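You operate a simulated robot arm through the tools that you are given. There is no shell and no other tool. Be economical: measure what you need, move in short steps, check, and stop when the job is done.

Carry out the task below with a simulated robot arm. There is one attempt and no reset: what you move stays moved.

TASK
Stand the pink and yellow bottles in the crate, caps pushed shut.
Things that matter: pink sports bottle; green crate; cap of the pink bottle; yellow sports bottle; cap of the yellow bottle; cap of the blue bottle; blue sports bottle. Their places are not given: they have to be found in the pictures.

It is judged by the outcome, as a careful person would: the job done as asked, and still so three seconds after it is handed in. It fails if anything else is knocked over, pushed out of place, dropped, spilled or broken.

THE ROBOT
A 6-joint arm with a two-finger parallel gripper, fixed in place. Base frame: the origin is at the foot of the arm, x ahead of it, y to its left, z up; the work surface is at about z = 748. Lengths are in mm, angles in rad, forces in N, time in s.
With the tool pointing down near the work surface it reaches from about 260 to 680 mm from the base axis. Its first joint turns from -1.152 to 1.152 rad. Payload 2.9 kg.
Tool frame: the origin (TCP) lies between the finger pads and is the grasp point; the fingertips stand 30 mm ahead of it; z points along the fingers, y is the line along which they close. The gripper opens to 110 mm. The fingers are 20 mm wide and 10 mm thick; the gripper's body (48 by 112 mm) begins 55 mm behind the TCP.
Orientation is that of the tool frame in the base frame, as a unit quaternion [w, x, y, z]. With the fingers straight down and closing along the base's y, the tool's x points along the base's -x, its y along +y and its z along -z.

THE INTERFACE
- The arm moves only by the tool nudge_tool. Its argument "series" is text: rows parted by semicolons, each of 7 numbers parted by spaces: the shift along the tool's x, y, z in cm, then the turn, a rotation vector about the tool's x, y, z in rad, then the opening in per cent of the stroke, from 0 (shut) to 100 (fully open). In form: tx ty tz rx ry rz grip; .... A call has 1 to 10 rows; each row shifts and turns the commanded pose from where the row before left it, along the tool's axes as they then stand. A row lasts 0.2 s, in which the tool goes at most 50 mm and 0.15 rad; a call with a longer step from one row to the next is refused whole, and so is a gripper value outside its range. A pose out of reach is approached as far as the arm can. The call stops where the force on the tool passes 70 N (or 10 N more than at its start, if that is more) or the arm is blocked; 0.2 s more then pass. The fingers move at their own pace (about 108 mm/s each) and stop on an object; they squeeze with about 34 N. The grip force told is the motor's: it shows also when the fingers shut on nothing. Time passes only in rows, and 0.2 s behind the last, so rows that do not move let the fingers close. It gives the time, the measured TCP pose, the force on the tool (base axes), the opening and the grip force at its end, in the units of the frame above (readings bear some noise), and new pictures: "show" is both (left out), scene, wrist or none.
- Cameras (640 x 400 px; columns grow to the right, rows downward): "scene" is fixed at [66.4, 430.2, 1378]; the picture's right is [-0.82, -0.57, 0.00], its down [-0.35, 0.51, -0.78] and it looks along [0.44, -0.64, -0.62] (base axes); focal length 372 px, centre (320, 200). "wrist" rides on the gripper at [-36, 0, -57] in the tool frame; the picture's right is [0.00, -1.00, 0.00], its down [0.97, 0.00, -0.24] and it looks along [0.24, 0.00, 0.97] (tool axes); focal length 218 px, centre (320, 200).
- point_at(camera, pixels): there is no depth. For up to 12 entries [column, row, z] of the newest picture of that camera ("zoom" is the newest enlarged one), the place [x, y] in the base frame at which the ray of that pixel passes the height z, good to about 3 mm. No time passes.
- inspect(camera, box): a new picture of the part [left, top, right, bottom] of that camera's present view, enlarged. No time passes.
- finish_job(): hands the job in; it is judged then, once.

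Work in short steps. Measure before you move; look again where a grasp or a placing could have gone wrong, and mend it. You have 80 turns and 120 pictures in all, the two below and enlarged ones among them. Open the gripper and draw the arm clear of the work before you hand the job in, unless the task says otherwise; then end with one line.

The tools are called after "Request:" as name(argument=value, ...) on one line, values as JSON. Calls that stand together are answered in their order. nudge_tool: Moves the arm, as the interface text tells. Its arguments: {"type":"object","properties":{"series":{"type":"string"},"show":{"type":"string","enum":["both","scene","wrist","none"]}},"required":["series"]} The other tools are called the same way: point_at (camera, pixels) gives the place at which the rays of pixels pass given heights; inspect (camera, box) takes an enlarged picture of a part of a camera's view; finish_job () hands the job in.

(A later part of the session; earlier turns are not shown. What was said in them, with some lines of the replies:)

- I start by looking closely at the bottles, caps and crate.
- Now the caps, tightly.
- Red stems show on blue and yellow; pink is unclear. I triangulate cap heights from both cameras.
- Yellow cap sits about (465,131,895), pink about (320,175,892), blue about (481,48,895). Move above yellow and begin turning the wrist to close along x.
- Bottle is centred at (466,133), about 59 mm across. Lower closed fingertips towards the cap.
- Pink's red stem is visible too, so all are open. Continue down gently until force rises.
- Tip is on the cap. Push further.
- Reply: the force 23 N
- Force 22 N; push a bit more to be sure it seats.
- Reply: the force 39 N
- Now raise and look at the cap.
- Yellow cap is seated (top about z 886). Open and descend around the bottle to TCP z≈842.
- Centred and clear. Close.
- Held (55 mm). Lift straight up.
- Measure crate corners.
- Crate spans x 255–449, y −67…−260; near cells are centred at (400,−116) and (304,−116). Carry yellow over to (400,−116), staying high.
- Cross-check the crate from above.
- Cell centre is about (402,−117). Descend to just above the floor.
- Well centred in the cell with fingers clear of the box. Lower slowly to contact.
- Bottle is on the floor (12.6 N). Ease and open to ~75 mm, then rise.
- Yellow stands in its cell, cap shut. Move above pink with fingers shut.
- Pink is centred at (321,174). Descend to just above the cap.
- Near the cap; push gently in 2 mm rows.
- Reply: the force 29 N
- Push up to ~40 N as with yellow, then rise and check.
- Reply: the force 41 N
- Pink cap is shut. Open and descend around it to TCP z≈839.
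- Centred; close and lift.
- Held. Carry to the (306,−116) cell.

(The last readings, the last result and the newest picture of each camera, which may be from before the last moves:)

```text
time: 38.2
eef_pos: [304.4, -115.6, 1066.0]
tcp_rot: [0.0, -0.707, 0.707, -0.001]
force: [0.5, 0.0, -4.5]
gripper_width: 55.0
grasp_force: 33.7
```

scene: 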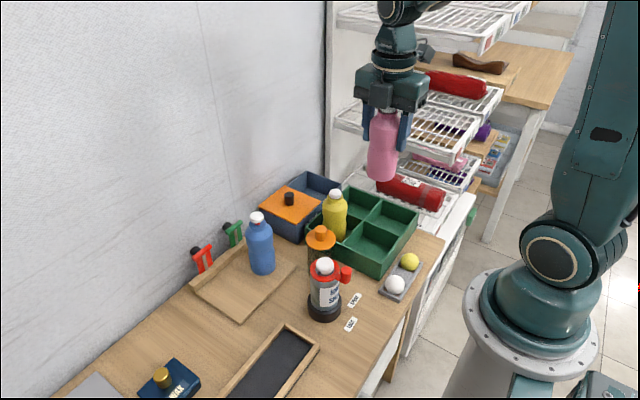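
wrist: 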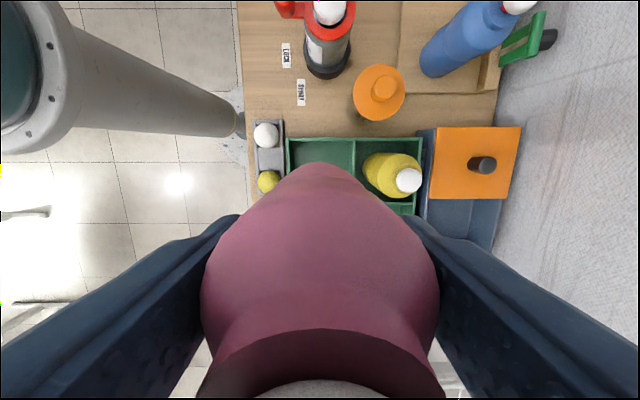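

Well aligned. Descend to TCP ≈ 853 and check.

Request:
nudge_tool(series="0 0 3 0 0 0 38; 0 0 4 0 0 0 38; 0 0 4 0 0 0 38; 0 0 4 0 0 0 38; 0 0 3 0 0 0 38; 0 0 2 0 0 0 38; 0 0 1.2 0 0 0 38; 0 0 0 0 0 0 38")

Request:
inspect(camera="scene", box=[280, 140, 460, 290])

```text
time: 40.0
eef_pos: [305.2, -117.2, 854.5]
tcp_rot: [-0.001, -0.707, 0.708, 0.0]
force: [-0.5, 0.6, -4.1]
gripper_width: 55.0
grasp_force: 34.3
```

scene: 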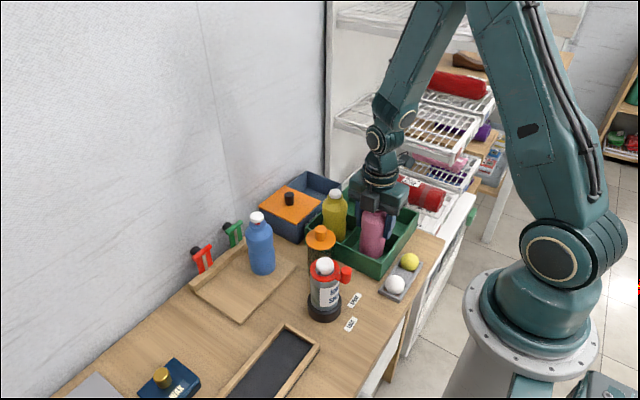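
wrist: 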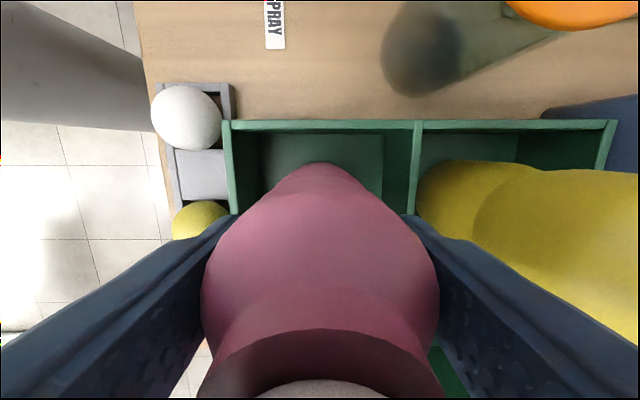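

```text
2.67 times, centred on (370, 215) of scene
```

zoom: 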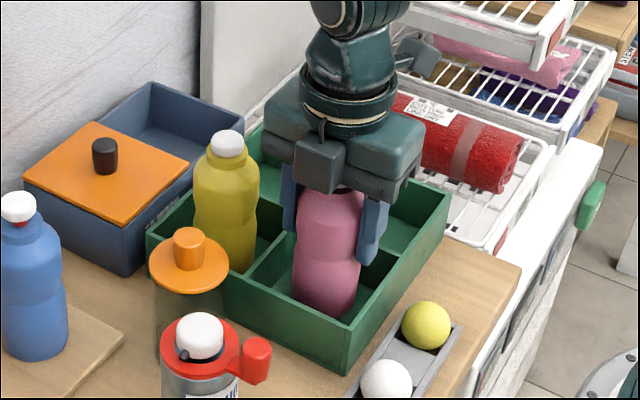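

Fits; right finger clear of yellow. Lower to contact.

Request:
nudge_tool(series="0 0 0.5 0 0 0 38; 0 0 0.4 0 0 0 38; 0 0 0.3 0 0 0 38; 0 0 0.2 0 0 0 38; 0 0 0 0 0 0 38", show="none")

```text
time: 41.2
eef_pos: [304.3, -117.4, 839.8]
tcp_rot: [0.0, -0.707, 0.707, 0.0]
force: [0.5, -0.2, -3.7]
gripper_width: 54.9
grasp_force: 33.5
```

Request:
nudge_tool(series="0 0 0.2 0 0 0 38; 0 0 0.15 0 0 0 38; 0 0 0 0 0 0 38", show="none")

```text
time: 42.0
eef_pos: [303.6, -118.1, 837.7]
tcp_rot: [0.0, -0.707, 0.707, -0.001]
force: [-7.1, 1.0, 27.9]
gripper_width: 55.2
grasp_force: 34.1
```

Contact at 28 N. Ease off, open to ~70 mm.

Request:
nudge_tool(series="0 0 -0.25 0 0 0 38; 0 0 0 0 0 0 52; 0 0 0 0 0 0 63; 0 0 0 0 0 0 63; 0 0 0 0 0 0 63", show="wrist")

```text
time: 43.2
eef_pos: [305.0, -116.9, 840.3]
tcp_rot: [0.001, -0.707, 0.707, 0.0]
force: [0.9, -0.4, 0.3]
gripper_width: 69.3
grasp_force: 0.0
```

wrist: 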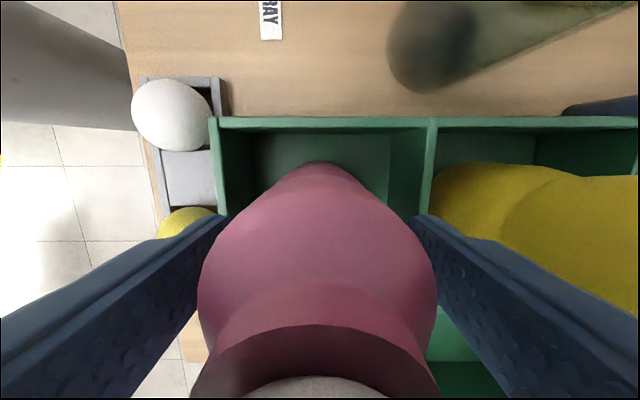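

Released. Rise straight and check.

Request:
nudge_tool(series="0 0 -1 0 0 0 63; 0 0 -2 0 0 0 63; 0 0 -4 0 0 0 63; 0 0 -4 0 0 0 63; 0 0 -4 0 0 0 63; 0 0 -4 0 0 0 63; 0 0 -3 0 0 0 63; 0 0 0 0 0 0 63")

Request:
nudge_tool(series="-4 0 0 0 0 0 63; -4 0 0 0 0 0 63; -4 -2 0 0 0 0 63; -4 -2 0 0 0 0 63; -4 -2 0 0 0 0 63; 0 0 0 0 0 0 63")

Request:
inspect(camera="scene", box=[300, 175, 420, 285])

```text
time: 45.0
eef_pos: [304.6, -115.9, 1060.9]
tcp_rot: [0.0, -0.706, 0.708, 0.0]
force: [-0.3, -0.2, -0.2]
gripper_width: 69.5
grasp_force: 0.0
```

scene: 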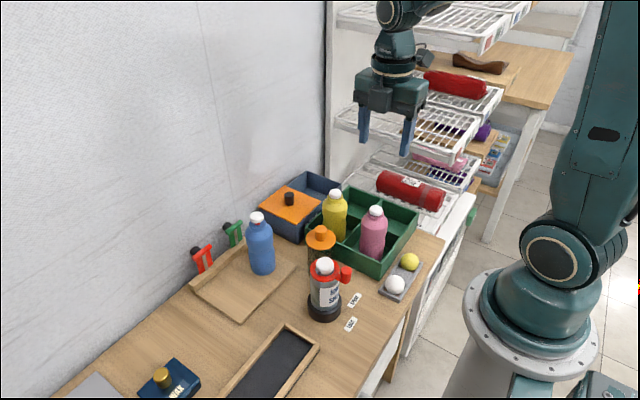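
wrist: 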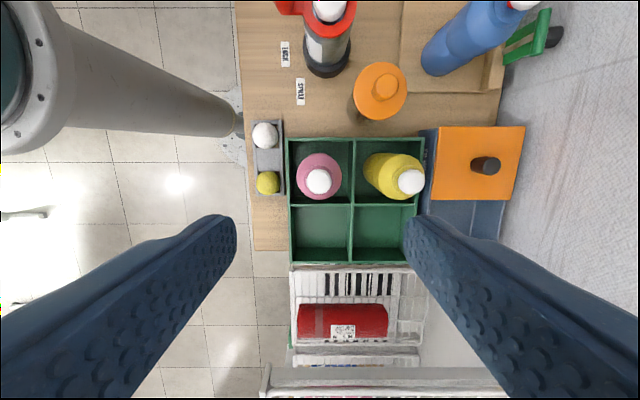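

```text
time: 46.4
eef_pos: [365.7, 83.2, 1060.8]
tcp_rot: [-0.001, -0.706, 0.708, 0.0]
force: [-0.4, -0.8, -0.5]
gripper_width: 69.2
grasp_force: 0.0
```

scene: 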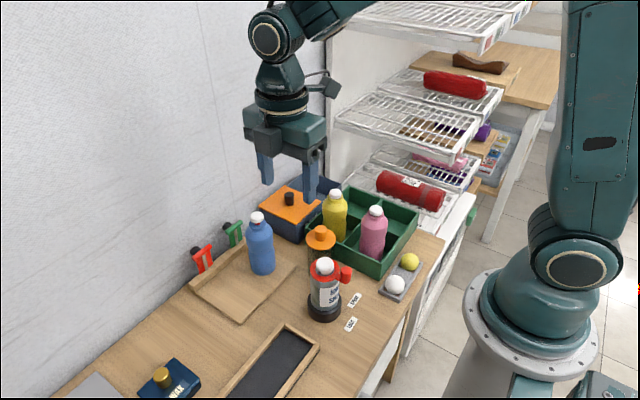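
wrist: 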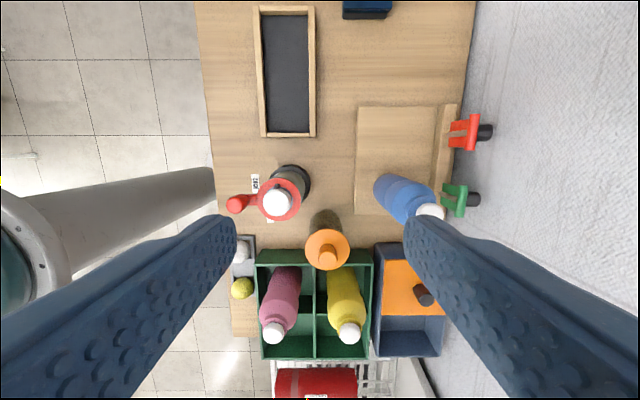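

```text
3.64 times, centred on (360, 230) of scene
```

zoom: 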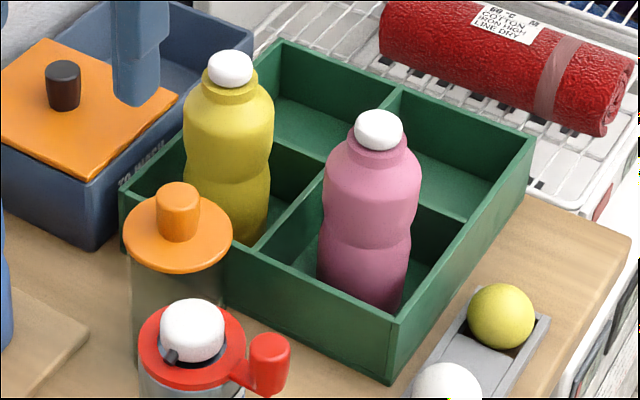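

Verify that no red shows at either cap from both views.

Request:
inspect(camera="wrist", box=[250, 250, 380, 360])

Request:
inspect(camera="scene", box=[320, 182, 400, 232])

```text
3.64 times, centred on (315, 305) of wrist
```

zoom: 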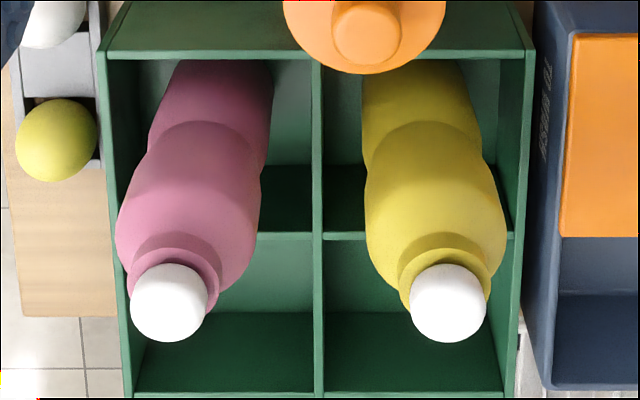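

```text
8.00 times, centred on (360, 207) of scene
```

zoom: 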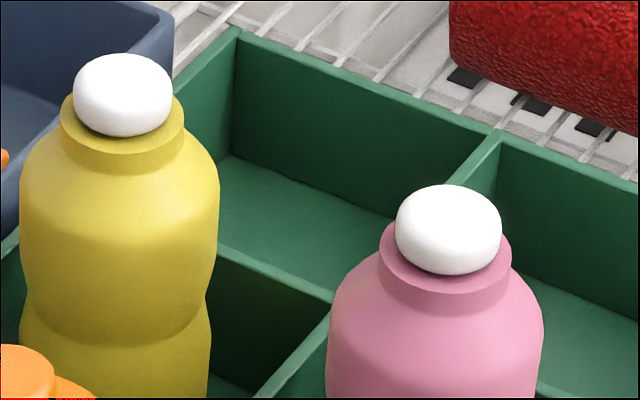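

Both caps are shut, both bottles stand upright in the crate, and the arm is clear with the gripper open.

Request:
finish_job()

```text
The job is handed in.
```

The pink and yellow bottles are standing upright in the green crate with their caps pushed shut; I didn't touch the blue bottle or anything else, and the job is handed in.
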